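You operate a simulated robot arm through the tools that you are given. There is no shell and no other tool.

You are at the controls of a simulated robot arm. One attempt, no reset.

TASK
Raise the green case on the lift, move it to the shelf, lower the lift.
Fine: open the lift valve, stop level with the shelf, case at the shelf's end, lift right down, shut the lift valve last; leave the other valves. Set down upright: green tool case.

Only the result counts: the job must be done as asked and must still hold three seconds after the hand-in. Knocking over, shifting, dropping, spilling or breaking anything else fails it.

THE ROBOT
A 6-joint arm with a fingered hand on a trunk, on a base that drives. Base frame: it is fixed to the floor where the robot stands at the start and does not move with it; the origin is under the middle of the robot, x ahead of it, y to its left, z up. Units: cm, rad, N and s.
With the tool pointing down near the work surface it reaches from about 16 to 82 cm from the robot's upright axis, wherever it stands. Its first joint turns from -2.897 to 2.897 rad. Places, roughly: blower valve [-140, 300, 130]; blue block [-125, 325, 75]; blue hose plug [-150, 225, 100]; clamp drain tap [-140, 260, 80]; clamp knob [-140, 260, 100]; clamp valve [-140, 250, 100]; end of the right wall shelf [-110, 340, 80]; feed knob [-170, 120, 120]; feed valve [-180, 110, 140]; fill drain tap [-150, 230, 80]; fill knob [-150, 230, 100]; fill valve [-150, 210, 100]; green block [-125, 325, 75]; green tool case [-100, 375, 50]; inner left bottle plug [-150, 175, 50]; inner right bottle plug [-150, 200, 50]; left leg drain tap [-170, 130, 80]; left upright valve [-180, 130, 130]; lift drain tap [-150, 190, 80]; lift knob [-160, 190, 100]; lift valve [-160, 170, 100]; lower left valve [-170, 170, 110]; lower right valve [-150, 250, 110]; main valve [-200, 40, 140]; middle brass plug [-100, 325, 75]; middle leg drain tap [-150, 210, 80]; middle upright valve [-160, 210, 130]; outer left bottle plug (3x3x8 cm) [-150, 160, 60]; outer right bottle plug [-125, 225, 50]; pen blower [-150, 300, 100]; purple hose plug (3x3x8 cm) [-160, 160, 100]; red block [-150, 325, 75]; red grip lever [-120, 300, 90]; red hose plug [-150, 275, 100]; reel drain tap [-160, 150, 80]; reel knob [-170, 150, 100]; reel lock lever [-190, 100, 130]; reel valve [-160, 140, 100]; right leg drain tap [-130, 290, 80]; right upright valve [-140, 290, 130]; small brass plug [-125, 300, 75]; small steel plug [-100, 325, 75]; tyre valve knob [-180, 80, 100]; upper left valve [-170, 170, 130]; upper right valve [-150, 240, 130]; yellow hose plug [-150, 200, 100]. Payload 4 kg.
The TCP is the grasp point between the finger pads, 2 cm short of the fingertips. In the tool frame z runs along the fingers and y along their closing line. The gripper opens to 14 cm. The gripper's body begins 5.4 cm behind the TCP. The gripper is a hand of 3 fingers: y runs from the thumb to the fingers, the wrist lies at [0, 0, -21.5] in the tool frame.
Orientation is told as [roll, pitch, yaw] about the base's x, y, z axes, in that order, counted from this pose: with the fingers straight down and closing along the base's y, the tool's x points along the base's -x, its y along +y and its z along -z.

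THE INTERFACE
- The arm moves only by the tool servo_tool. Its argument "plan" is a list of rows, each a list of 2 entries, a list of its own where there are three numbers: the shift along the base's x, y, z in cm, then the turn, a rotation vector about the base's x, y, z in rad. In form: [[[x, y, z], [wx, wy, wz]], ...]. A call has 1 to 20 rows; each row shifts and turns the commanded pose from where the row before left it. Each row takes 0.2 s and may step no farther than 5 cm and 0.15 rad from the row before; otherwise, the whole call is refused. A pose out of reach is approached as far as the arm can. The call stops where the force on the tool passes 70 N (or 10 N more than at its start, if that is more) or the arm is blocked; 0.2 s more then pass. In this call time passes only in rows, and 0.2 s behind the last. It gives the time, the measured TCP pose, the force on the tool (base axes), the opening and the grip force at its end, in the units of the frame above (readings bear some noise), with the torque about the TCP (base axes, N m) and any sound that the robot's microphone picked up.
- Cameras (640 x 400 px; columns grow to the right, rows downward): "scene" is now at [6.91, 17.97, 152.21]; the picture's right is [-0.12, -0.99, 0.00], its down [-0.54, 0.06, -0.84] and it looks along [0.83, -0.10, -0.55] (base axes); focal length 269 px, centre (320, 200). "wrist" rides on the gripper at [7.4, -4.3, -7.9] in the tool frame; the picture's right is [0.50, 0.87, 0.00], its down [-0.59, 0.34, -0.73] and it looks along [-0.64, 0.37, 0.68] (tool axes); focal length 275 px, centre (320, 200). There is no depth. A picture from a camera that has moved, and an enlarged one, comes with that camera's place and axes in the base frame and with its lens.
- capture(camera): a new picture of that camera. No time passes.
- lift_body(by): slides the trunk up (or, below 0, down) by that many cm; the arm and the scene camera ride with it, the base frame stays. It gives what a move gives, with no picture.
- base_move(legs): drives the robot by 1 to 6 legs, each [ahead, left, turn to the left] in cm, cm and rad, along the robot's own axes; the way and the turn of a leg run together, so that a leg with both is an arc; at most 150 cm and 3.142 rad a leg. The arm and the cameras ride along, it lands a little off, and it stops where it bumps. It gives what a move gives.
- curl_fingers(finger1, finger2, thumb_bend): sets how far each is bent, from 0 (flat) to 1 (curled in); at 0.3 the hand is open as for a grip, at 0.7 the pads meet at the TCP. One left out holds its place. A second passes; each finger stops where it meets its share of the squeeze, and holds until it gets a number again. It is the only way to open and close the hand. It gives what a move gives, with no picture; readings hold the bend of each and the force on the fingers (four entries, about 0 where the hand has none), thumb and palm.
- head_to(pan, tilt): turns the head with the scene camera to pan (to the left, within 2.094 rad either way) and tilt (down, from -0.506 to 1.204), counted from straight ahead of the robot. It gives what a move gives.
- zoom(camera, box): a new picture of the part [left, top, right, bottom] of that camera's present view, enlarged. No time passes.
- job_done(): hands the job in; it is judged then, once.

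Nothing tells you exact positions but the pictures and the camera data. Unless the task says otherwise, let go and move clear before handing in.

The tools are called after "Call:" as name(argument=value, ...) on one line, values as JSON. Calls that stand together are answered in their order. servo_tool: Moves the arm, as the interface text tells. Its arguments: {"type":"object","properties":{"plan":{"type":"array","items":{"type":"array"}}},"required":["plan"]} The other tools are called the same way: lift_body (by) slides the trunk up or down; curl_fingers (finger1, finger2, thumb_bend) moves the fingers one by one; base_move (legs) drives the base; head_to (pan, tilt) turns the head that bears the scene camera; capture (camera) takes a picture; zoom (camera, box) takes an enlarged picture of a part of a camera's view; job_done () hands the job in.

At the start:

```text
t: 0.0
eef_pos: [47.24, 11.98, 114.94]
tcp_rot: [0.001, -0.001, 0.0]
ft_force: [-0.2, -1.2, 0.2]
torque: [0.01, 0.0, -0.03]
grip_width: 14.0
finger_force: 0.1
shape: jaw
bend: [0.3, 0.3, 0.3]
finger forces: [0.0, 0.0, 0.0, 0.0, 0.1, 0.0]
trunk travel left (down, up): [-10.0, 49.0]
robot x, y, heading: [-0.34, -0.02, 0.0]
head pan, tilt: [-0.117, 0.578]
```

scene: 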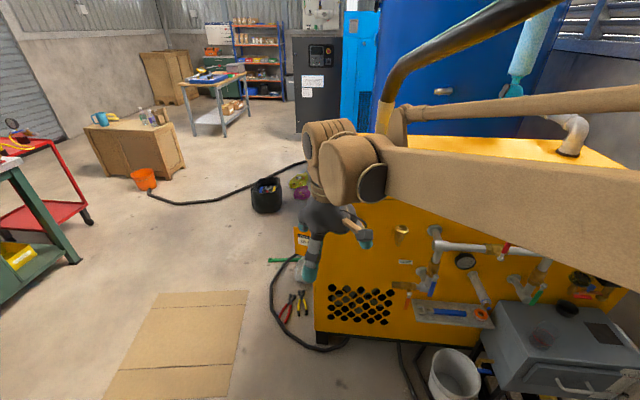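
wrist: 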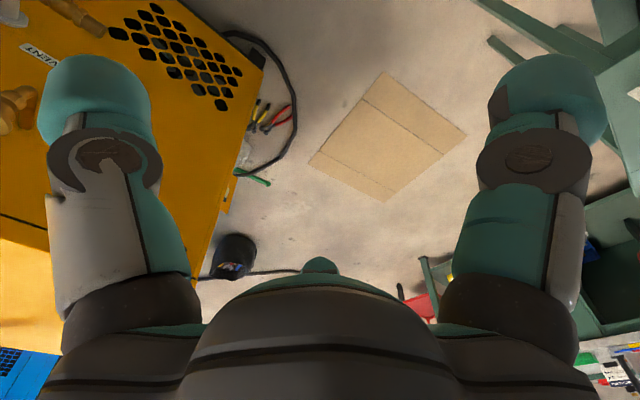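

The view ahead shows a workshop with a yellow machine; the worksite (valves, lift, shelf) should be behind-left of the robot around [-150, 200]. I'll turn the head left to look there first.

Call:
head_to(pan=2.09, tilt=0.2)

Call:
capture(camera="scene")

```text
t: 2.1
eef_pos: [47.21, 11.83, 114.89]
tcp_rot: [0.001, 0.0, 0.0]
ft_force: [0.1, -0.2, 0.0]
torque: [-0.03, 0.02, -0.02]
grip_width: 13.99
finger_force: 0.0
shape: jaw
bend: [0.3, 0.3, 0.3]
finger forces: [0.0, 0.1, 0.0, 0.0, 0.0, 0.0]
trunk travel left (down, up): [-10.0, 49.0]
robot x, y, heading: [-0.13, -0.26, -0.006]
head pan, tilt: [2.089, 0.201]
```

```text
taken
camera scene: at [-6.54, 27.1, 155.69], right [0.87, 0.49, 0.0], down [0.1, -0.17, -0.98], along [-0.49, 0.85, -0.2], focal length 269 px, centre (320, 200)
```

scene: 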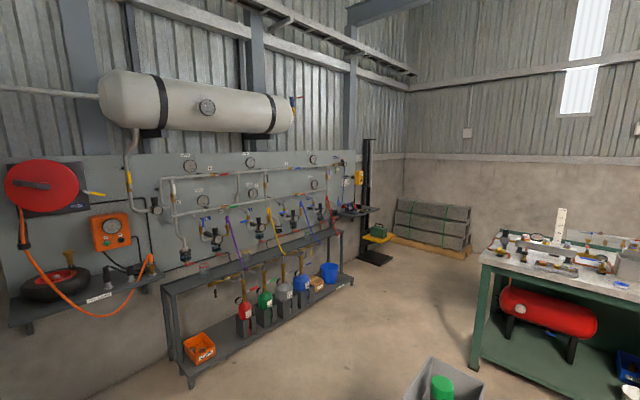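

I see the compressed-air wall panel with tank, pipes, valves, a bench, and at its right end a lift mast with a green case on it. I'll zoom in on the details.

Call:
zoom(camera="scene", box=[310, 130, 480, 280])

Call:
zoom(camera="scene", box=[150, 140, 350, 290])

Call:
zoom(camera="scene", box=[0, 140, 200, 330])

```text
2.67 times, centred on (395, 205) of scene
camera zoom: at [-6.54, 27.1, 155.69], right [0.87, 0.49, 0.0], down [0.1, -0.17, -0.98], along [-0.49, 0.85, -0.2], focal length 718 px, centre (120, 187)
```

zoom: 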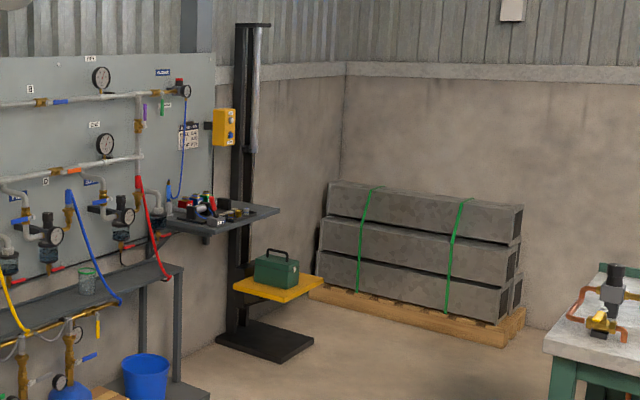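

```text
2.67 times, centred on (250, 215) of scene
camera zoom: at [-6.54, 27.1, 155.69], right [0.87, 0.49, 0.0], down [0.1, -0.17, -0.98], along [-0.49, 0.85, -0.2], focal length 718 px, centre (507, 160)
```

zoom: 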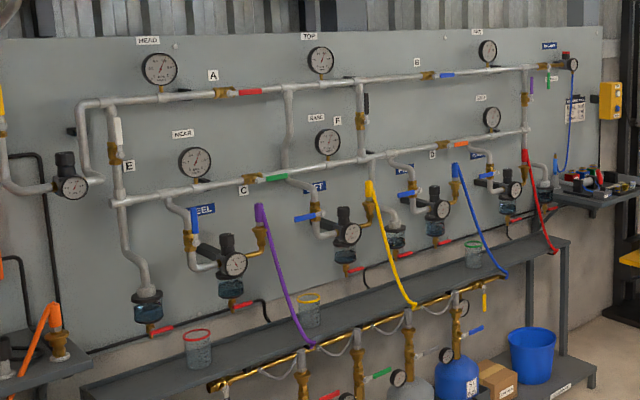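

```text
2.11 times, centred on (100, 235) of scene
camera zoom: at [-6.54, 27.1, 155.69], right [0.87, 0.49, 0.0], down [0.1, -0.17, -0.98], along [-0.49, 0.85, -0.2], focal length 566 px, centre (783, 126)
```

zoom: 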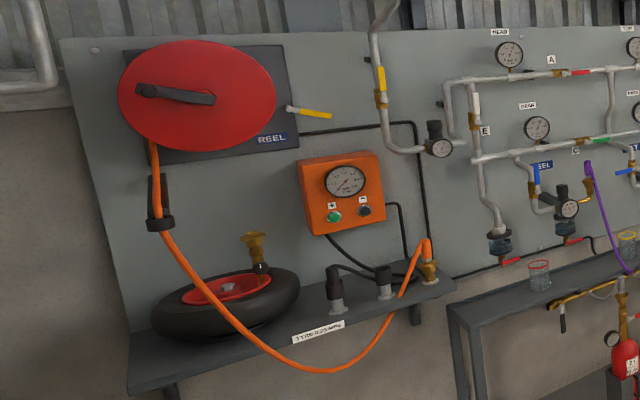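

The layout is clear: wall stations REEL, LIFT, FILL, CLAMP, with the lift mast and yellow control box to the right of the wall shelf. I'll check the floor along the way before driving.

Call:
head_to(pan=2.09, tilt=0.9)

Call:
capture(camera="scene")

Call:
head_to(pan=1.2, tilt=0.7)

Call:
capture(camera="scene")

```text
t: 3.1
eef_pos: [47.39, 11.83, 114.96]
tcp_rot: [0.0, 0.001, 0.001]
ft_force: [0.0, 0.3, 0.4]
torque: [-0.02, -0.01, 0.0]
grip_width: 13.99
finger_force: 0.1
shape: jaw
bend: [0.3, 0.3, 0.3]
finger forces: [0.0, 0.1, 0.1, 0.0, 0.0, 0.0]
trunk travel left (down, up): [-10.0, 49.0]
robot x, y, heading: [-0.42, 0.14, 0.003]
head pan, tilt: [2.089, 0.901]
```

```text
taken
camera scene: at [-5.68, 25.57, 149.54], right [0.87, 0.5, 0.0], down [0.39, -0.68, -0.62], along [-0.31, 0.54, -0.78], focal length 269 px, centre (320, 200)
```

scene: 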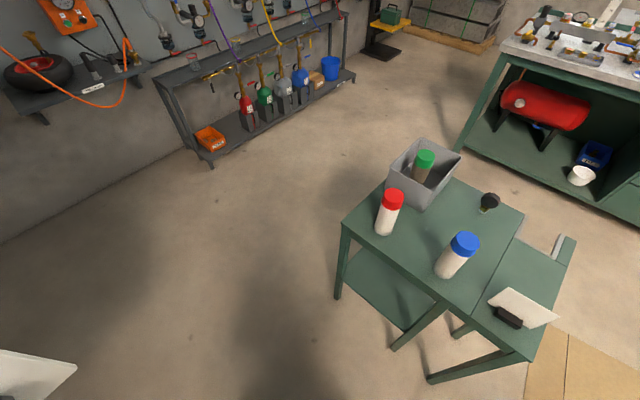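

```text
t: 4.3
eef_pos: [47.26, 11.92, 114.84]
tcp_rot: [0.001, 0.0, 0.0]
ft_force: [-0.7, 0.8, 0.8]
torque: [0.0, 0.0, 0.0]
grip_width: 13.97
finger_force: 0.0
shape: jaw
bend: [0.3, 0.3, 0.3]
finger forces: [0.1, 0.0, 0.1, 0.0, 0.1, 0.0]
trunk travel left (down, up): [-10.0, 49.0]
robot x, y, heading: [0.09, -0.25, 0.002]
head pan, tilt: [1.201, 0.7]
```

```text
taken
camera scene: at [1.13, 26.93, 151.15], right [0.93, -0.36, 0.0], down [-0.23, -0.6, -0.76], along [0.28, 0.71, -0.64], focal length 269 px, centre (320, 200)
```

scene: 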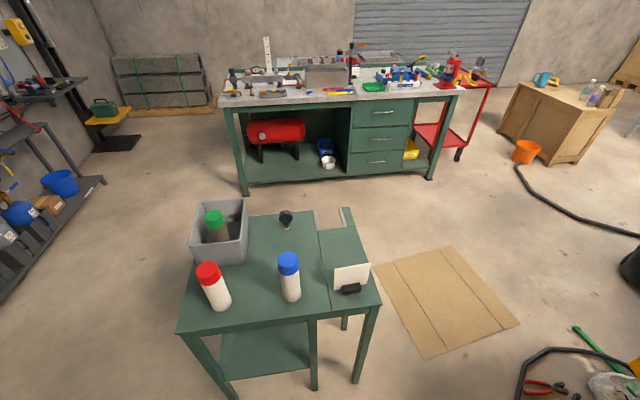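

A green work table stands just to the robot's left, so I'd rather back off before turning. Let me see what is behind the robot.

Call:
head_to(pan=2.09, tilt=1.2)

Call:
capture(camera="scene")

Call:
head_to(pan=-2.09, tilt=0.6)

Call:
capture(camera="scene")

```text
t: 5.5
eef_pos: [47.15, 11.83, 114.93]
tcp_rot: [-0.001, 0.0, 0.001]
ft_force: [-0.5, 0.5, 0.4]
torque: [0.01, 0.03, 0.0]
grip_width: 14.01
finger_force: 0.1
shape: jaw
bend: [0.3, 0.3, 0.3]
finger forces: [0.0, 0.0, 0.1, 0.1, 0.0, 0.0]
trunk travel left (down, up): [-10.0, 49.0]
robot x, y, heading: [-0.15, 0.08, -0.004]
head pan, tilt: [2.089, 1.201]
```

```text
taken
camera scene: at [-4.7, 23.87, 147.56], right [0.87, 0.49, 0.0], down [0.46, -0.81, -0.36], along [-0.18, 0.32, -0.93], focal length 269 px, centre (320, 200)
```

scene: 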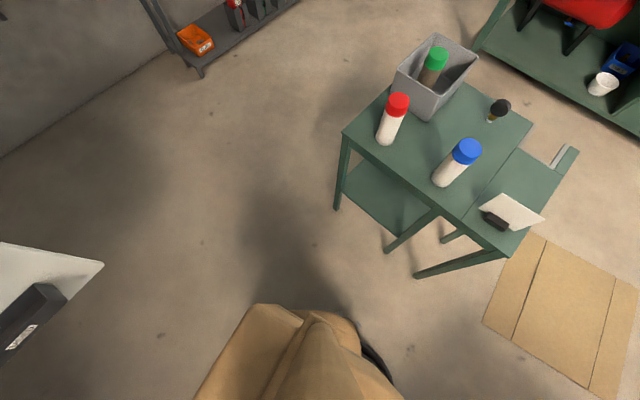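

```text
t: 8.9
eef_pos: [47.31, 11.81, 114.84]
tcp_rot: [-0.001, -0.001, 0.0]
ft_force: [-0.7, 0.6, 0.5]
torque: [0.02, -0.01, 0.01]
grip_width: 13.98
finger_force: 0.1
shape: jaw
bend: [0.3, 0.3, 0.3]
finger forces: [0.0, 0.0, 0.0, 0.0, 0.0, 0.0]
trunk travel left (down, up): [-10.0, 49.0]
robot x, y, heading: [-0.16, -0.05, -0.008]
head pan, tilt: [-2.089, 0.6]
```

```text
taken
camera scene: at [-6.31, 11.33, 152.02], right [-0.87, 0.5, 0.0], down [0.28, 0.49, -0.83], along [-0.41, -0.72, -0.56], focal length 269 px, centre (320, 200)
```

scene: 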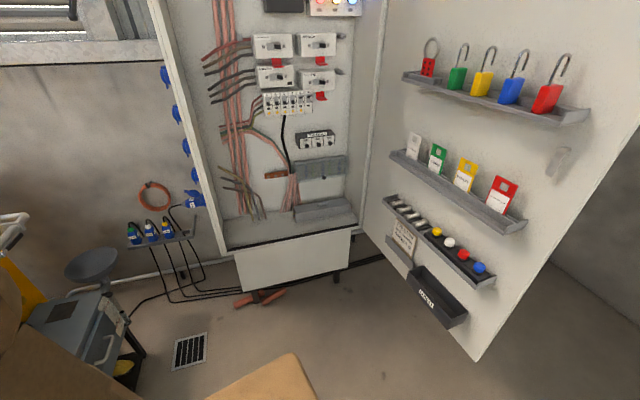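

Behind to the right is an open cabinet door near (-76, 0), and the green table's corner is near (-23, 73). I'll retract the arm a bit, turn left in place, and drive between them toward the wall panel.

Call:
servo_tool(plan=[[[-4, 0, 2], [0, 0, 0]], [[-4, 0, 2], [0, 0, 0]], [[-4, 0, 2], [0, 0, 0]], [[-4, 0, 2], [0, 0, 0]], [[-4, 0, 2], [0, 0, 0]]])

Call:
base_move(legs=[[0, 0, 2.5]])

Call:
head_to(pan=0.0, tilt=0.5)

Call:
capture(camera="scene")

```text
t: 10.1
eef_pos: [27.22, 11.91, 124.81]
tcp_rot: [0.001, 0.0, -0.001]
ft_force: [0.6, 0.5, -0.6]
torque: [0.0, 0.0, 0.0]
grip_width: 13.96
finger_force: 0.1
shape: jaw
bend: [0.3, 0.3, 0.3]
finger forces: [0.1, 0.0, 0.1, 0.0, 0.0, 0.0]
trunk travel left (down, up): [-10.0, 49.0]
robot x, y, heading: [-0.1, 0.11, 0.001]
head pan, tilt: [-2.089, 0.6]
```

```text
t: 16.3
eef_pos: [-28.7, 8.09, 124.85]
tcp_rot: [0.0, -0.001, 2.45]
ft_force: [0.0, 0.6, 0.3]
torque: [-0.02, 0.02, 0.01]
grip_width: 13.98
finger_force: 0.1
shape: jaw
bend: [0.3, 0.3, 0.3]
finger forces: [0.1, 0.0, 0.1, 0.0, 0.0, 0.0]
trunk travel left (down, up): [-10.0, 49.0]
robot x, y, heading: [-0.04, 0.28, 2.448]
head pan, tilt: [-2.089, 0.6]
```

```text
t: 18.3
eef_pos: [-28.67, 8.21, 124.69]
tcp_rot: [-0.001, 0.001, 2.45]
ft_force: [0.2, 0.4, -0.8]
torque: [0.02, -0.02, -0.03]
grip_width: 13.98
finger_force: 0.0
shape: jaw
bend: [0.3, 0.3, 0.3]
finger forces: [0.1, 0.1, 0.1, 0.1, 0.0, 0.0]
trunk travel left (down, up): [-10.0, 49.0]
robot x, y, heading: [0.03, -0.04, 2.446]
head pan, tilt: [0.0, 0.499]
```

```text
taken
camera scene: at [-17.56, -10.11, 152.92], right [0.64, 0.77, 0.0], down [0.37, -0.31, -0.88], along [-0.68, 0.56, -0.48], focal length 269 px, centre (320, 200)
```

scene: 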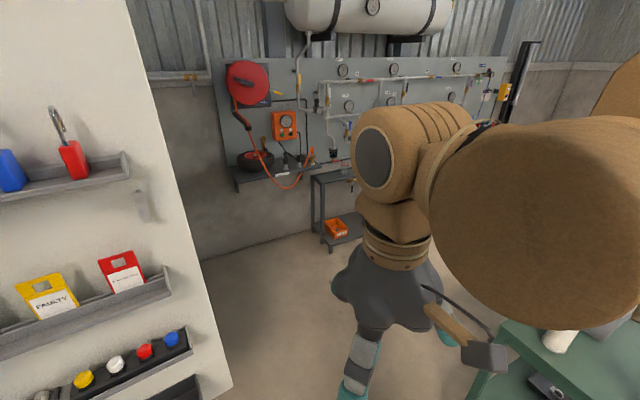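

The way between the cabinet door and the table is clear. I'll drive ahead, then along the wall toward the lift-valve area.

Call:
base_move(legs=[[90, 0, 0], [0, 0, -0.7], [105, 0, 0]])

Call:
head_to(pan=1.1, tilt=0.5)

Call:
capture(camera="scene")

Call:
head_to(pan=0.2, tilt=0.4)

Call:
capture(camera="scene")

```text
t: 29.9
eef_pos: [-99.71, 187.41, 124.6]
tcp_rot: [0.0, 0.0, 1.717]
ft_force: [0.4, -0.7, 0.2]
torque: [-0.03, 0.0, 0.02]
grip_width: 14.0
finger_force: 0.0
shape: jaw
bend: [0.3, 0.3, 0.3]
finger forces: [0.1, 0.1, 0.1, 0.0, 0.0, 0.1]
trunk travel left (down, up): [-10.0, 49.0]
robot x, y, heading: [-83.53, 162.54, 1.717]
head pan, tilt: [0.0, 0.499]
```

```text
t: 31.3
eef_pos: [-99.73, 187.42, 124.59]
tcp_rot: [0.0, 0.001, 1.718]
ft_force: [-0.3, 0.2, 0.1]
torque: [0.0, 0.01, -0.02]
grip_width: 13.97
finger_force: 0.1
shape: jaw
bend: [0.3, 0.3, 0.3]
finger forces: [0.0, 0.1, 0.0, 0.1, 0.0, 0.0]
trunk travel left (down, up): [-10.0, 49.0]
robot x, y, heading: [-83.94, 162.38, 1.717]
head pan, tilt: [1.1, 0.499]
```

```text
taken
camera scene: at [-110.9, 160.32, 152.92], right [0.32, 0.95, 0.0], down [0.45, -0.15, -0.88], along [-0.83, 0.28, -0.48], focal length 269 px, centre (320, 200)
```

scene: 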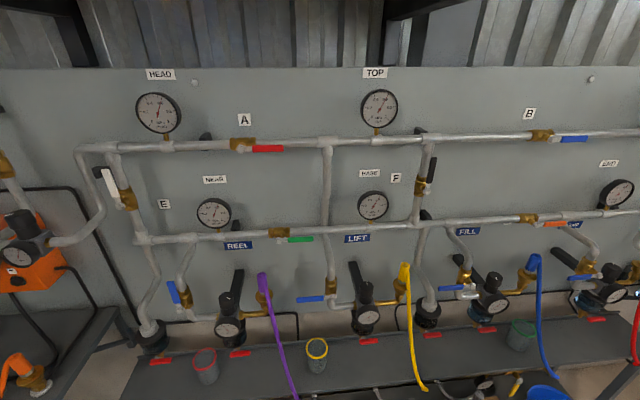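

```text
t: 32.5
eef_pos: [-99.66, 187.4, 124.59]
tcp_rot: [-0.001, 0.0, 1.719]
ft_force: [0.0, 0.7, -0.1]
torque: [0.0, 0.01, -0.01]
grip_width: 14.02
finger_force: 0.0
shape: jaw
bend: [0.3, 0.3, 0.3]
finger forces: [0.1, 0.0, 0.0, 0.0, 0.0, 0.1]
trunk travel left (down, up): [-10.0, 49.0]
robot x, y, heading: [-84.03, 162.24, 1.713]
head pan, tilt: [0.201, 0.4]
```

```text
taken
camera scene: at [-105.44, 166.12, 153.84], right [0.94, 0.34, 0.0], down [0.13, -0.37, -0.92], along [-0.31, 0.87, -0.39], focal length 269 px, centre (320, 200)
```

scene: 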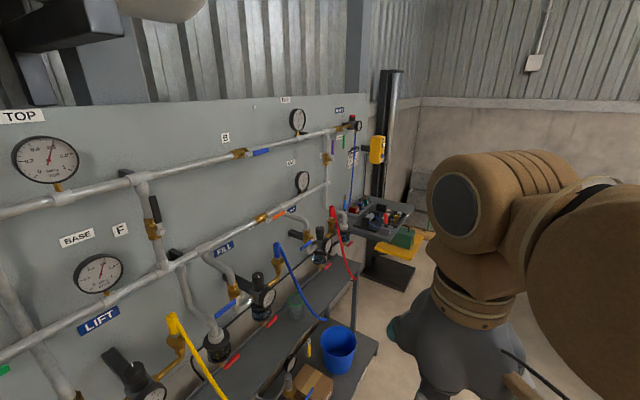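

The LIFT station is right in front: a blue lever at a vertical pipe, apparently perpendicular (closed). I'll zoom in on it.

Call:
head_to(pan=1.1, tilt=0.6)

Call:
capture(camera="scene")

Call:
zoom(camera="scene", box=[270, 180, 430, 320])

Call:
zoom(camera="scene", box=[130, 180, 290, 320])

Call:
zoom(camera="scene", box=[420, 180, 640, 340])

```text
t: 33.7
eef_pos: [-99.71, 187.4, 124.77]
tcp_rot: [0.001, 0.001, 1.719]
ft_force: [0.6, -0.3, 0.2]
torque: [-0.02, -0.02, 0.02]
grip_width: 13.98
finger_force: 0.1
shape: jaw
bend: [0.3, 0.3, 0.3]
finger forces: [0.0, 0.1, 0.0, 0.1, 0.1, 0.0]
trunk travel left (down, up): [-10.0, 49.0]
robot x, y, heading: [-83.92, 162.24, 1.714]
head pan, tilt: [1.1, 0.6]
```

```text
taken
camera scene: at [-110.65, 160.24, 152.02], right [0.32, 0.95, 0.0], down [0.54, -0.18, -0.83], along [-0.78, 0.26, -0.56], focal length 269 px, centre (320, 200)
```

scene: 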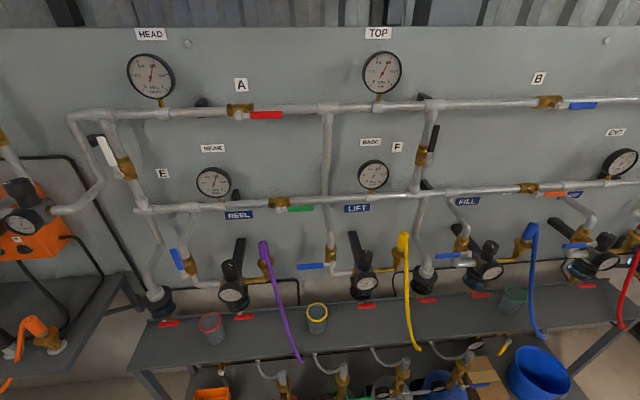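

```text
2.86 times, centred on (350, 250) of scene
camera zoom: at [-110.65, 160.24, 152.02], right [0.32, 0.95, 0.0], down [0.54, -0.18, -0.83], along [-0.78, 0.26, -0.56], focal length 769 px, centre (234, 57)
```

zoom: 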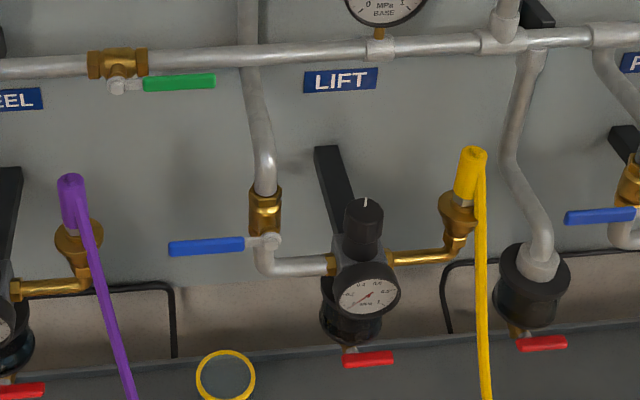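

```text
2.86 times, centred on (210, 250) of scene
camera zoom: at [-110.65, 160.24, 152.02], right [0.32, 0.95, 0.0], down [0.54, -0.18, -0.83], along [-0.78, 0.26, -0.56], focal length 769 px, centre (634, 57)
```

zoom: 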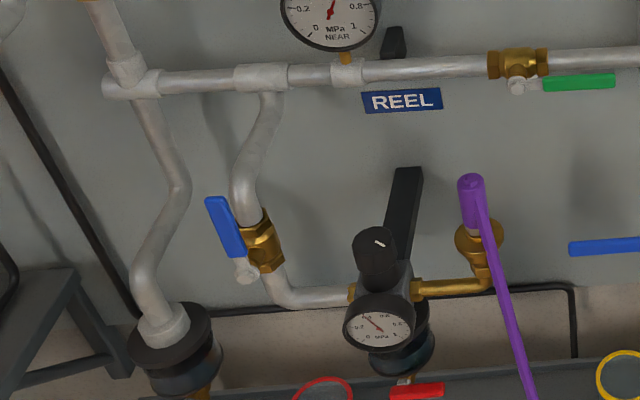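

```text
2.50 times, centred on (530, 260) of scene
camera zoom: at [-110.65, 160.24, 152.02], right [0.32, 0.95, 0.0], down [0.54, -0.18, -0.83], along [-0.78, 0.26, -0.56], focal length 673 px, centre (-205, 50)
```

zoom: 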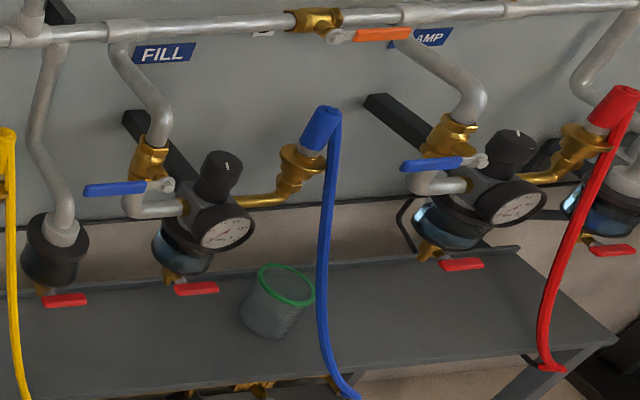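

The lift valve's blue handle points left (closed; the REEL's handle up = open), pivoting at the front of the brass body. I'll read the gauges too and look at the lift's control box and shelf.

Call:
zoom(camera="scene", box=[345, 40, 420, 90])

Call:
zoom(camera="scene", box=[345, 150, 420, 200])

Call:
zoom(camera="scene", box=[330, 245, 405, 315])

Call:
zoom(camera="scene", box=[120, 40, 200, 100])

```text
8.00 times, centred on (382, 65) of scene
camera zoom: at [-110.65, 160.24, 152.02], right [0.32, 0.95, 0.0], down [0.54, -0.18, -0.83], along [-0.78, 0.26, -0.56], focal length 2153 px, centre (-180, 1280)
```

zoom: 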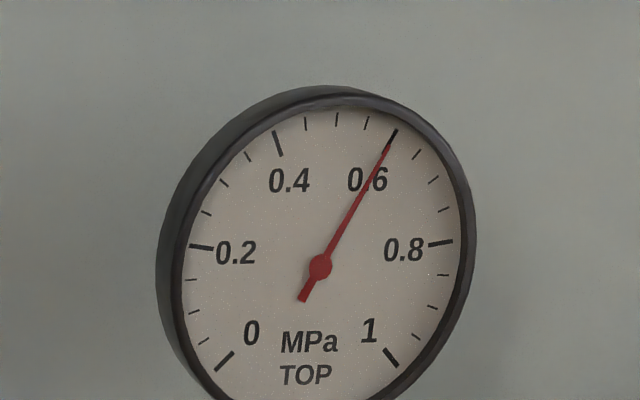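

```text
8.00 times, centred on (382, 175) of scene
camera zoom: at [-110.65, 160.24, 152.02], right [0.32, 0.95, 0.0], down [0.54, -0.18, -0.83], along [-0.78, 0.26, -0.56], focal length 2153 px, centre (-180, 400)
```

zoom: 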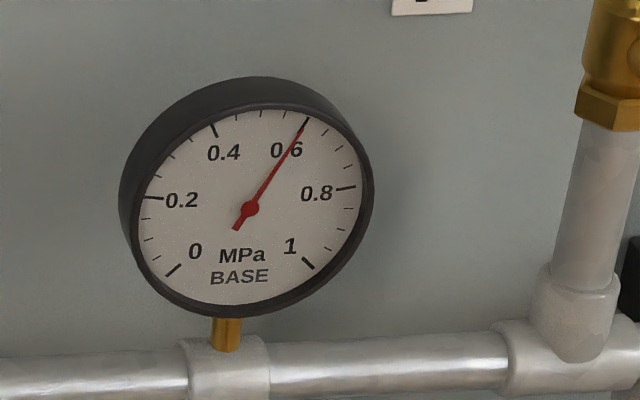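

```text
5.71 times, centred on (368, 280) of scene
camera zoom: at [-110.65, 160.24, 152.02], right [0.32, 0.95, 0.0], down [0.54, -0.18, -0.83], along [-0.78, 0.26, -0.56], focal length 1538 px, centre (49, -257)
```

zoom: 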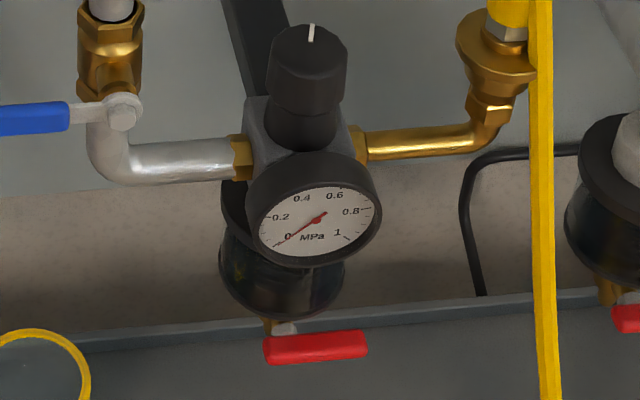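

```text
6.67 times, centred on (160, 70) of scene
camera zoom: at [-110.65, 160.24, 152.02], right [0.32, 0.95, 0.0], down [0.54, -0.18, -0.83], along [-0.78, 0.26, -0.56], focal length 1794 px, centre (1387, 1067)
```

zoom: 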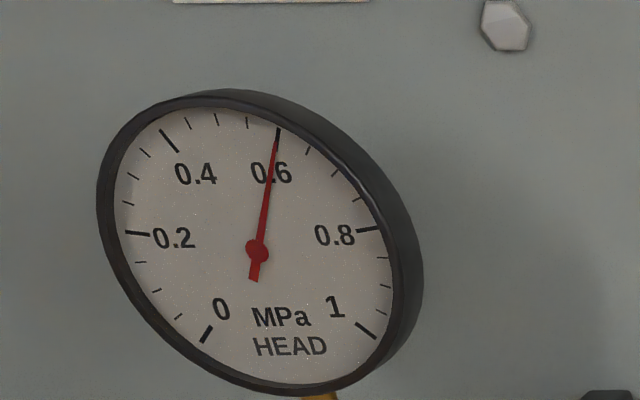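

BASE supply is 0.6 MPa and the lift regulator reads 0 with its valve shut. I estimate the lift valve pivot at about (-158, 179.5, 96.5) with the handle running 9.5 cm left of it. I'll turn the robot to face the wall.

Call:
base_move(legs=[[0, 0, 1.2]])

Call:
head_to(pan=-0.1, tilt=0.7)

Call:
capture(camera="scene")

Call:
capture(camera="wrist")

```text
t: 37.1
eef_pos: [-113.11, 156.67, 124.65]
tcp_rot: [0.0, 0.001, 2.917]
ft_force: [0.3, -0.2, -0.6]
torque: [0.0, -0.03, 0.02]
grip_width: 13.99
finger_force: 0.0
shape: jaw
bend: [0.3, 0.3, 0.3]
finger forces: [0.1, 0.0, 0.1, 0.0, 0.0, 0.1]
trunk travel left (down, up): [-10.0, 49.0]
robot x, y, heading: [-83.85, 162.23, 2.918]
head pan, tilt: [1.1, 0.6]
```

```text
t: 38.5
eef_pos: [-113.16, 156.62, 124.72]
tcp_rot: [-0.001, 0.0, 2.915]
ft_force: [-0.2, 0.1, -0.3]
torque: [-0.01, -0.01, 0.0]
grip_width: 13.98
finger_force: 0.1
shape: jaw
bend: [0.3, 0.3, 0.3]
finger forces: [0.0, 0.0, 0.0, 0.1, 0.0, 0.0]
trunk travel left (down, up): [-10.0, 49.0]
robot x, y, heading: [-84.0, 162.43, 2.914]
head pan, tilt: [-0.099, 0.7]
```

```text
taken
camera scene: at [-94.11, 145.91, 151.15], right [0.32, 0.95, 0.0], down [0.61, -0.2, -0.76], along [-0.73, 0.24, -0.64], focal length 269 px, centre (320, 200)
```

scene: 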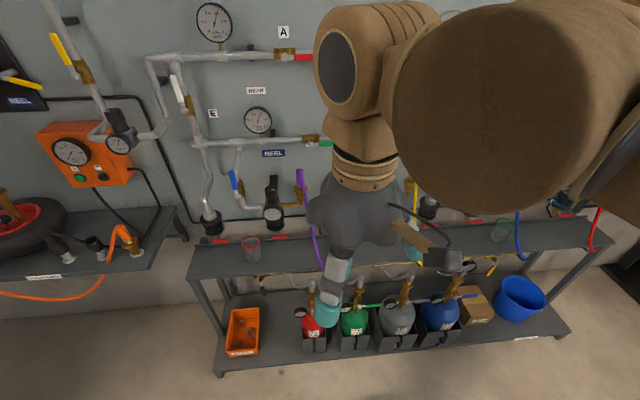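

```text
taken
camera wrist: at [-104.86, 159.01, 132.67], right [0.29, -0.96, 0.0], down [-0.65, -0.2, 0.73], along [-0.7, -0.22, -0.68], focal length 275 px, centre (320, 200)
```

wrist: 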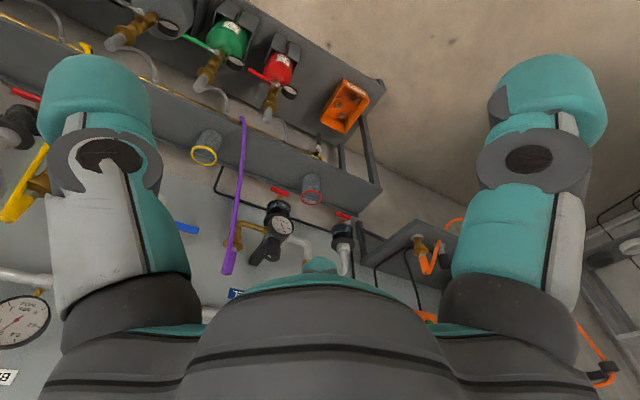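

Wrist view shows a three-fingered hand (thumb and two fingers 120° apart). I'll close it into a poker and swing the tool to point horizontally at the wall, well in front of the pipes.

Call:
curl_fingers(finger1=0.7, finger2=0.7, thumb_bend=0.7)

Call:
servo_tool(plan=[[[-1.0, 0.25, -2], [0.0321, 0.1391, 0]], [[-1.0, 0.25, -2], [0.0321, 0.1391, 0]], [[-1.0, 0.25, -2], [0.0321, 0.1391, 0]], [[-1.0, 0.25, -2], [0.0321, 0.1391, 0]], [[-1.5, 0.35, -2], [0.0321, 0.1391, 0]], [[-1.5, 0.35, -2], [0.0321, 0.1391, 0]], [[-1.95, 0.45, -2], [0.0321, 0.1391, 0]], [[-1.95, 0.45, -2], [0.0321, 0.1391, 0]], [[-1.95, 0.45, -2], [0.0321, 0.1391, 0]], [[-1.95, 0.45, -2], [0.0321, 0.1391, 0]], [[-1.95, 0.45, -2], [0.0321, 0.1391, 0]]])

Call:
capture(camera="scene")

Call:
capture(camera="wrist")

```text
t: 39.5
eef_pos: [-113.04, 156.61, 124.74]
tcp_rot: [0.0, 0.001, 2.915]
ft_force: [0.4, -0.9, -0.7]
torque: [0.03, 0.0, 0.0]
grip_width: 0.41
finger_force: 0.0
shape: fingers
bend: [0.69, 0.69, 0.7]
finger forces: [0.0, 0.0, 0.0, 0.0, 0.1, 0.0]
trunk travel left (down, up): [-10.0, 49.0]
robot x, y, heading: [-83.74, 162.27, 2.919]
head pan, tilt: [-0.099, 0.7]
```

```text
t: 41.9
eef_pos: [-131.09, 160.11, 113.12]
tcp_rot: [-0.777, -1.569, -2.592]
ft_force: [0.3, 0.0, 0.4]
torque: [0.03, 0.03, 0.01]
grip_width: 0.43
finger_force: 0.3
shape: fingers
bend: [0.69, 0.69, 0.7]
finger forces: [0.0, 0.0, 0.1, 0.0, 0.1, 0.0]
out of reach, approached as far as the arm can: row 9, 10, 11
trunk travel left (down, up): [-10.0, 49.0]
robot x, y, heading: [-83.86, 162.35, 2.92]
head pan, tilt: [-0.099, 0.7]
```

```text
taken
camera scene: at [-94.19, 145.91, 151.15], right [0.32, 0.95, 0.0], down [0.61, -0.21, -0.76], along [-0.72, 0.24, -0.64], focal length 269 px, centre (320, 200)
```

scene: 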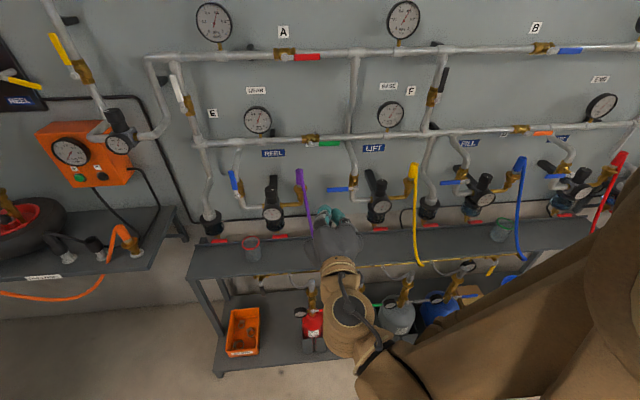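

```text
taken
camera wrist: at [-122.33, 162.51, 105.7], right [-0.19, -0.84, -0.5], down [0.64, -0.5, 0.59], along [-0.75, -0.21, 0.63], focal length 275 px, centre (320, 200)
```

wrist: 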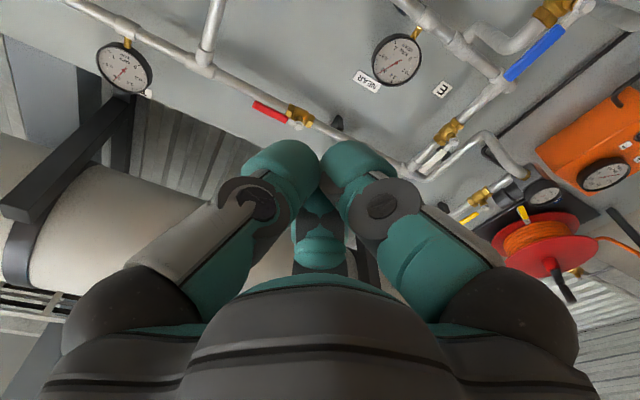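

The tool now points at the wall and the scene camera sees the LIFT station clearly. I'll zoom in to fix the handle position more exactly.

Call:
zoom(camera="scene", box=[290, 130, 430, 250])

```text
3.33 times, centred on (360, 190) of scene
camera zoom: at [-94.19, 145.91, 151.15], right [0.32, 0.95, 0.0], down [0.61, -0.21, -0.76], along [-0.72, 0.24, -0.64], focal length 897 px, centre (187, 233)
```

zoom: 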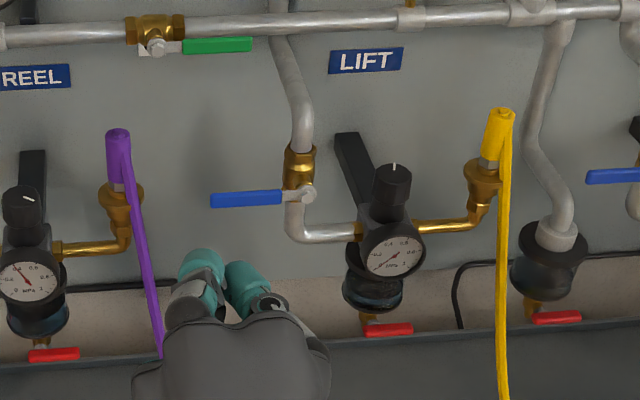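

The handle is at z≈96.5, pivot about (-157.7, 179.4), purple hose safely off to its left. I'll bring the closed hand in front of and below the handle.

Call:
servo_tool(plan=[[[-4, 1.5, -1], [0, 0, 0]], [[-4, 1.5, -2], [0, 0, 0]], [[-3, 1.5, -3], [0, 0, 0]], [[-3, 1.5, -3.5], [0, 0, 0]], [[-2, 1.5, -4], [0, 0, 0]], [[-2, 1.5, -4], [0, 0, 0]], [[-1.2, 1.4, -4], [0, 0, 0]], [[-1.0, 1.25, -3.3], [0, 0, 0]]])

Call:
capture(camera="scene")

Call:
zoom(camera="scene", box=[290, 130, 430, 250])

Call:
capture(camera="wrist")

```text
t: 43.7
eef_pos: [-155.85, 170.72, 95.79]
tcp_rot: [-2.523, -1.565, -0.838]
ft_force: [47.0, -13.9, 10.2]
torque: [0.19, 0.64, 0.2]
grip_width: 0.58
finger_force: 28.4
shape: fingers
bend: [0.68, 0.7, 0.69]
finger forces: [0.0, 57.2, 0.1, 0.0, 0.1, 0.1]
out of reach, approached as far as the arm can: row 2, 3, 4, 5, 6, 7, 8
trunk travel left (down, up): [-10.0, 49.0]
robot x, y, heading: [-83.64, 162.39, 2.92]
head pan, tilt: [-0.099, 0.7]
stopped in row 8: the force on the tool passed its limit at 89 N (the readings are from after the stop); the commanded pose is now the measured one
```

```text
taken
camera scene: at [-92.98, 145.6, 151.2], right [0.32, 0.95, 0.0], down [0.61, -0.2, -0.77], along [-0.73, 0.24, -0.64], focal length 269 px, centre (320, 200)
```

scene: 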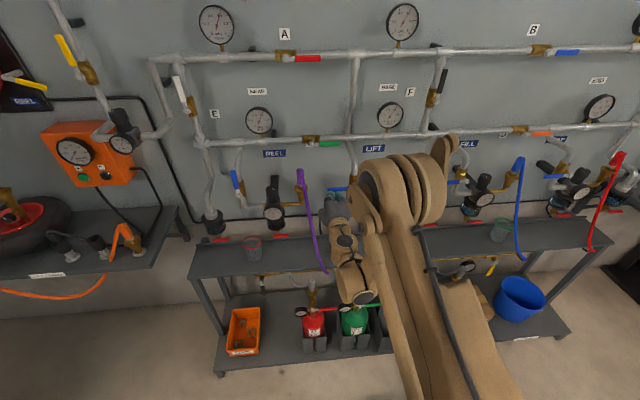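

```text
3.33 times, centred on (360, 190) of scene
camera zoom: at [-92.98, 145.6, 151.2], right [0.32, 0.95, 0.0], down [0.61, -0.2, -0.77], along [-0.73, 0.24, -0.64], focal length 897 px, centre (187, 233)
```

zoom: 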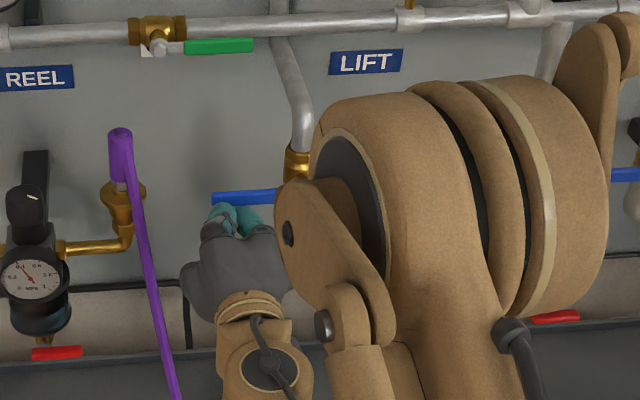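

```text
taken
camera wrist: at [-147.25, 173.28, 88.4], right [-0.19, -0.84, -0.5], down [0.65, -0.49, 0.58], along [-0.74, -0.21, 0.64], focal length 275 px, centre (320, 200)
```

wrist: 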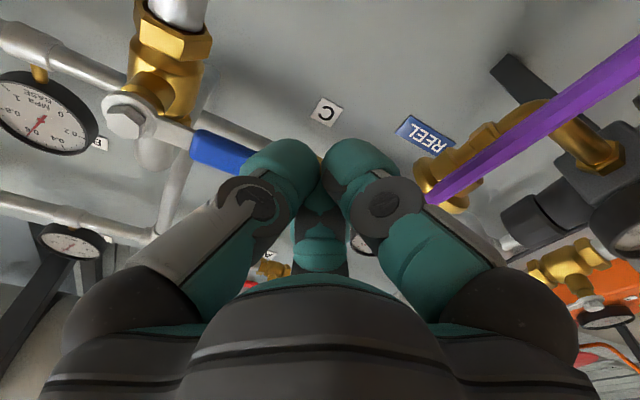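

The hand reached too high and pressed the handle's end, because the arm is folded too tightly at this distance. I'll back the whole robot straight away from the wall and extend the arm more instead.

Call:
base_move(legs=[[-20, 0, 0]])

Call:
capture(camera="scene")

```text
t: 45.3
eef_pos: [-137.06, 166.56, 95.26]
tcp_rot: [-1.381, -1.568, -1.981]
ft_force: [1.0, -0.7, 0.9]
torque: [-0.01, 0.01, -0.03]
grip_width: 0.51
finger_force: 0.1
shape: fingers
bend: [0.69, 0.71, 0.69]
finger forces: [0.0, 0.1, 0.1, 0.1, 0.0, 0.0]
trunk travel left (down, up): [-10.0, 49.0]
robot x, y, heading: [-64.03, 157.83, 2.918]
head pan, tilt: [-0.099, 0.7]
```

```text
taken
camera scene: at [-74.45, 141.44, 151.15], right [0.32, 0.95, 0.0], down [0.61, -0.2, -0.77], along [-0.73, 0.24, -0.64], focal length 269 px, centre (320, 200)
```

scene: 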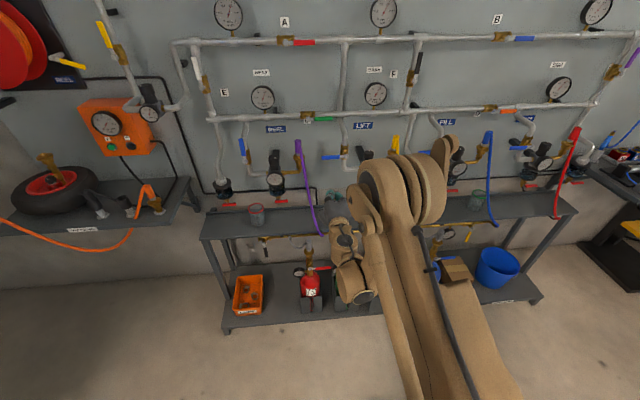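

Clear of the wall now. I'll try lowering the hand while extending, and watch for reach limits.

Call:
servo_tool(plan=[[[-1, 0.4, -2], [0, 0, 0]], [[-1, 0.4, -2], [0, 0, 0]], [[-1, 0.4, -2], [0, 0, 0]]])

Call:
capture(camera="scene")

```text
t: 46.1
eef_pos: [-140.28, 167.64, 89.4]
tcp_rot: [-1.224, -1.568, -2.135]
ft_force: [-0.4, -0.2, -0.2]
torque: [-0.05, 0.0, 0.01]
grip_width: 0.52
finger_force: 0.1
shape: fingers
bend: [0.69, 0.71, 0.69]
finger forces: [0.0, 0.0, 0.0, 0.0, 0.0, 0.1]
trunk travel left (down, up): [-10.0, 49.0]
robot x, y, heading: [-63.8, 157.56, 2.919]
head pan, tilt: [-0.099, 0.7]
```

```text
taken
camera scene: at [-74.54, 141.45, 151.15], right [0.32, 0.95, 0.0], down [0.61, -0.2, -0.76], along [-0.73, 0.24, -0.64], focal length 269 px, centre (320, 200)
```

scene: 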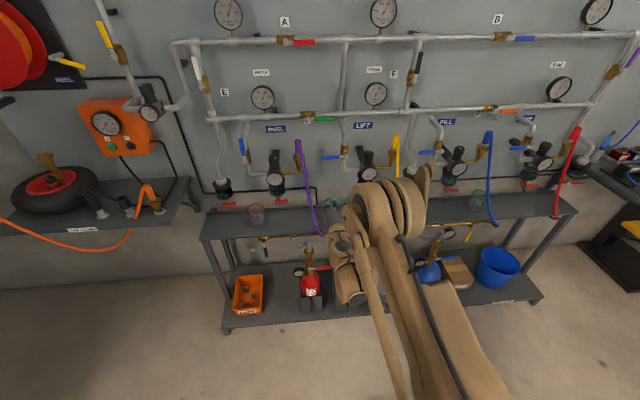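

Reachable now. Moving on to the pre-contact spot 8 cm in front of and below the handle.

Call:
servo_tool(plan=[[[-2.2, 0.8, -0.3], [0, 0, 0]], [[-2.2, 0.8, -0.3], [0, 0, 0]], [[-2.2, 0.8, -0.3], [0, 0, 0]], [[-2.2, 0.8, -0.3], [0, 0, 0]], [[-2.2, 0.9, -0.2], [0, 0, 0]]])

Call:
capture(camera="scene")

Call:
capture(camera="wrist")

Call:
zoom(camera="scene", box=[290, 110, 410, 220])

```text
t: 47.3
eef_pos: [-151.2, 172.16, 87.74]
tcp_rot: [-1.152, -1.568, -2.209]
ft_force: [-0.2, 1.0, 0.1]
torque: [0.0, 0.02, 0.0]
grip_width: 0.47
finger_force: 0.1
shape: fingers
bend: [0.69, 0.71, 0.7]
finger forces: [0.0, 0.0, 0.0, 0.0, 0.0, 0.1]
trunk travel left (down, up): [-10.0, 49.0]
robot x, y, heading: [-64.21, 157.85, 2.92]
head pan, tilt: [-0.099, 0.7]
```

```text
taken
camera scene: at [-74.54, 141.46, 151.15], right [0.32, 0.95, 0.0], down [0.61, -0.2, -0.76], along [-0.73, 0.24, -0.64], focal length 269 px, centre (320, 200)
```

scene: 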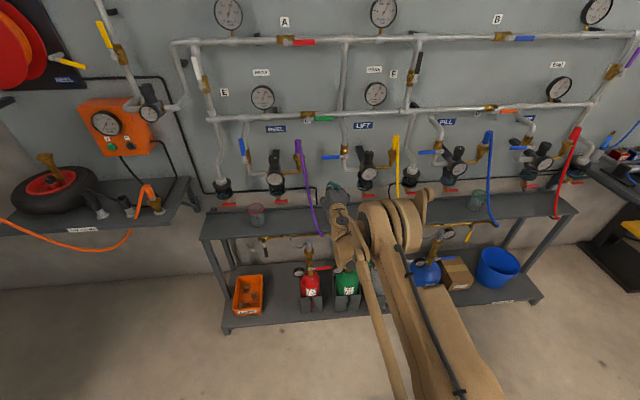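

```text
taken
camera wrist: at [-142.45, 174.45, 80.37], right [-0.19, -0.84, -0.5], down [0.64, -0.49, 0.59], along [-0.74, -0.21, 0.63], focal length 275 px, centre (320, 200)
```

wrist: 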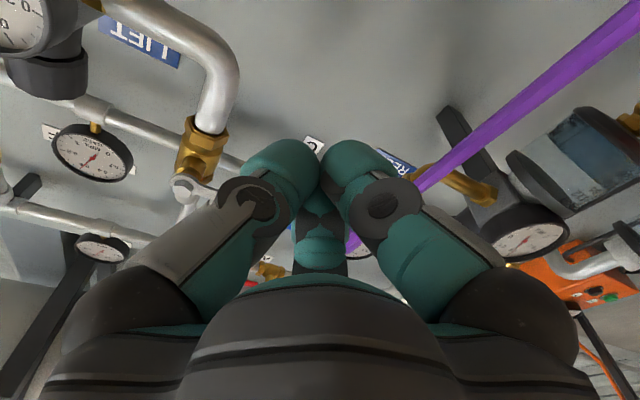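

```text
3.64 times, centred on (350, 165) of scene
camera zoom: at [-74.54, 141.46, 151.15], right [0.32, 0.95, 0.0], down [0.61, -0.2, -0.76], along [-0.73, 0.24, -0.64], focal length 978 px, centre (211, 327)
```

zoom: 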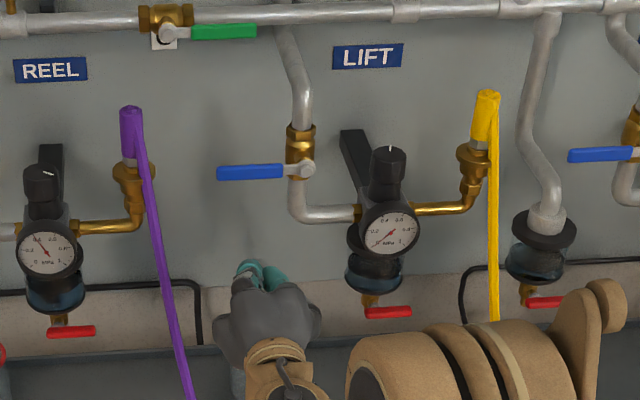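

The hand is now right below and in front of the handle. I'll go in 7 cm so the fingertips sit just under it.

Call:
servo_tool(plan=[[[-2.4, 0.5, 0], [0, 0, 0]], [[-2.4, 0.5, 0], [0, 0, 0]], [[-2.3, 0.4, 0], [0, 0, 0]]])

Call:
zoom(camera="scene", box=[290, 110, 410, 220])

Call:
capture(camera="wrist")

```text
t: 48.1
eef_pos: [-156.81, 173.11, 89.68]
tcp_rot: [-0.882, -1.567, -2.48]
ft_force: [0.1, 0.5, 0.3]
torque: [-0.02, 0.0, 0.0]
grip_width: 0.48
finger_force: 0.0
shape: fingers
bend: [0.69, 0.71, 0.7]
finger forces: [0.0, 0.1, 0.1, 0.1, 0.0, 0.0]
out of reach, approached as far as the arm can: row 2, 3
trunk travel left (down, up): [-10.0, 49.0]
robot x, y, heading: [-64.4, 157.62, 2.923]
head pan, tilt: [-0.099, 0.7]
```

```text
3.64 times, centred on (350, 165) of scene
camera zoom: at [-74.53, 141.46, 151.15], right [0.32, 0.95, 0.0], down [0.61, -0.2, -0.76], along [-0.73, 0.24, -0.64], focal length 978 px, centre (211, 327)
```

zoom: 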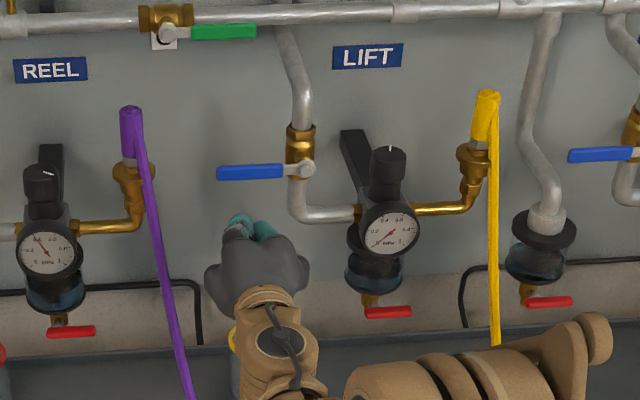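

```text
taken
camera wrist: at [-148.14, 175.43, 82.33], right [-0.19, -0.84, -0.5], down [0.64, -0.49, 0.59], along [-0.74, -0.21, 0.63], focal length 275 px, centre (320, 200)
```

wrist: 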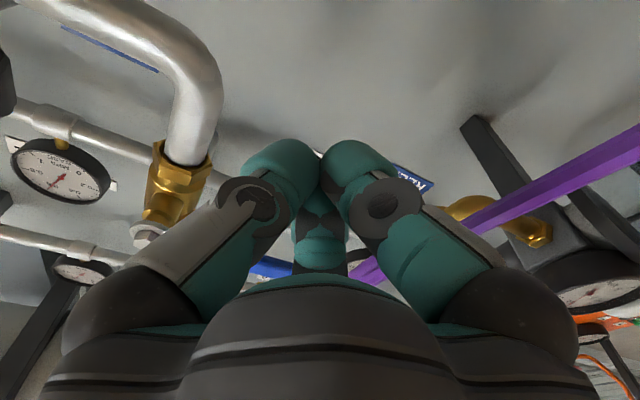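

It's just at the far reach limit here, so I'll pull the hand back a little, drive the base about 9 cm closer, and go in again.

Call:
servo_tool(plan=[[[2.6, -0.6, -0.7], [0, 0, 0]], [[2.6, -0.6, -0.7], [0, 0, 0]], [[2.6, -0.6, -0.6], [0, 0, 0]], [[2.6, -0.6, 0], [0, 0, 0]]])

Call:
base_move(legs=[[9, 0, 0]])

Call:
zoom(camera="scene", box=[290, 130, 430, 250])

```text
t: 49.1
eef_pos: [-146.26, 170.81, 87.77]
tcp_rot: [-1.259, -1.567, -2.101]
ft_force: [0.7, 0.3, 0.5]
torque: [0.0, 0.01, -0.02]
grip_width: 0.48
finger_force: 0.0
shape: fingers
bend: [0.69, 0.71, 0.7]
finger forces: [0.0, 0.0, 0.1, 0.0, 0.1, 0.0]
trunk travel left (down, up): [-10.0, 49.0]
robot x, y, heading: [-64.15, 157.91, 2.921]
head pan, tilt: [-0.099, 0.7]
```

```text
t: 50.2
eef_pos: [-155.42, 172.89, 87.73]
tcp_rot: [-1.046, -1.567, -2.315]
ft_force: [-0.2, 0.3, 0.6]
torque: [0.0, 0.0, -0.02]
grip_width: 0.48
finger_force: 0.1
shape: fingers
bend: [0.69, 0.71, 0.7]
finger forces: [0.0, 0.1, 0.0, 0.0, 0.1, 0.0]
trunk travel left (down, up): [-10.0, 49.0]
robot x, y, heading: [-73.15, 159.6, 2.919]
head pan, tilt: [-0.099, 0.7]
```

```text
3.33 times, centred on (360, 190) of scene
camera zoom: at [-83.61, 143.5, 151.14], right [0.32, 0.95, 0.0], down [0.61, -0.2, -0.76], along [-0.73, 0.24, -0.64], focal length 897 px, centre (187, 233)
```

zoom: 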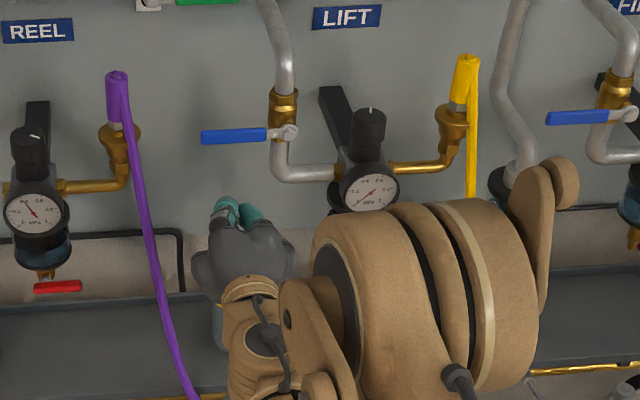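

Good. Going in the last 3 cm and then up to touch the underside of the handle.

Call:
servo_tool(plan=[[[-1.4, 0.3, 0], [0, 0, 0]], [[-1.4, 0.3, 0], [0, 0, 0]], [[0, 0, 1.5], [0, 0, 0]], [[0, 0, 1.5], [0, 0, 0]]])

Call:
zoom(camera="scene", box=[290, 130, 430, 250])

Call:
capture(camera="wrist")

```text
t: 51.2
eef_pos: [-158.08, 173.49, 90.74]
tcp_rot: [-1.226, -1.567, -2.133]
ft_force: [0.2, 0.1, 0.3]
torque: [0.03, 0.01, 0.01]
grip_width: 0.5
finger_force: 0.0
shape: fingers
bend: [0.69, 0.71, 0.7]
finger forces: [0.0, 0.0, 0.0, 0.1, 0.1, 0.1]
trunk travel left (down, up): [-10.0, 49.0]
robot x, y, heading: [-72.75, 159.43, 2.923]
head pan, tilt: [-0.099, 0.7]
```

```text
3.33 times, centred on (360, 190) of scene
camera zoom: at [-83.51, 143.48, 151.15], right [0.32, 0.95, 0.0], down [0.61, -0.2, -0.76], along [-0.73, 0.24, -0.64], focal length 897 px, centre (187, 233)
```

zoom: 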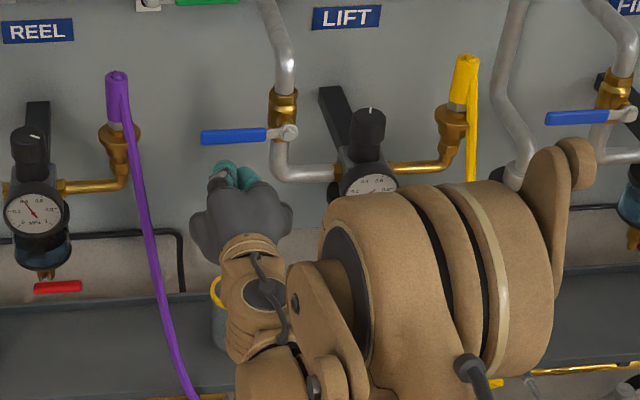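

```text
taken
camera wrist: at [-149.43, 175.96, 83.4], right [-0.19, -0.84, -0.5], down [0.64, -0.49, 0.59], along [-0.74, -0.21, 0.63], focal length 275 px, centre (320, 200)
```

wrist: 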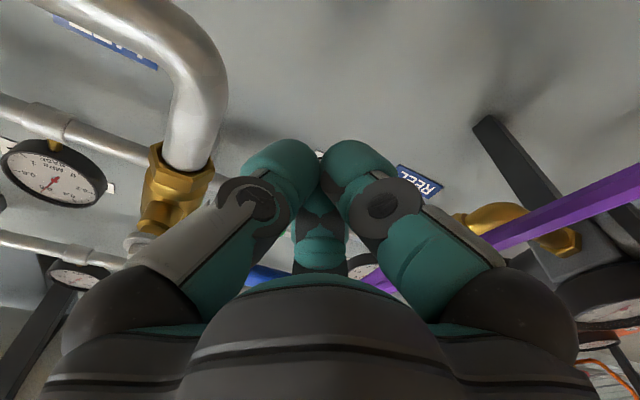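

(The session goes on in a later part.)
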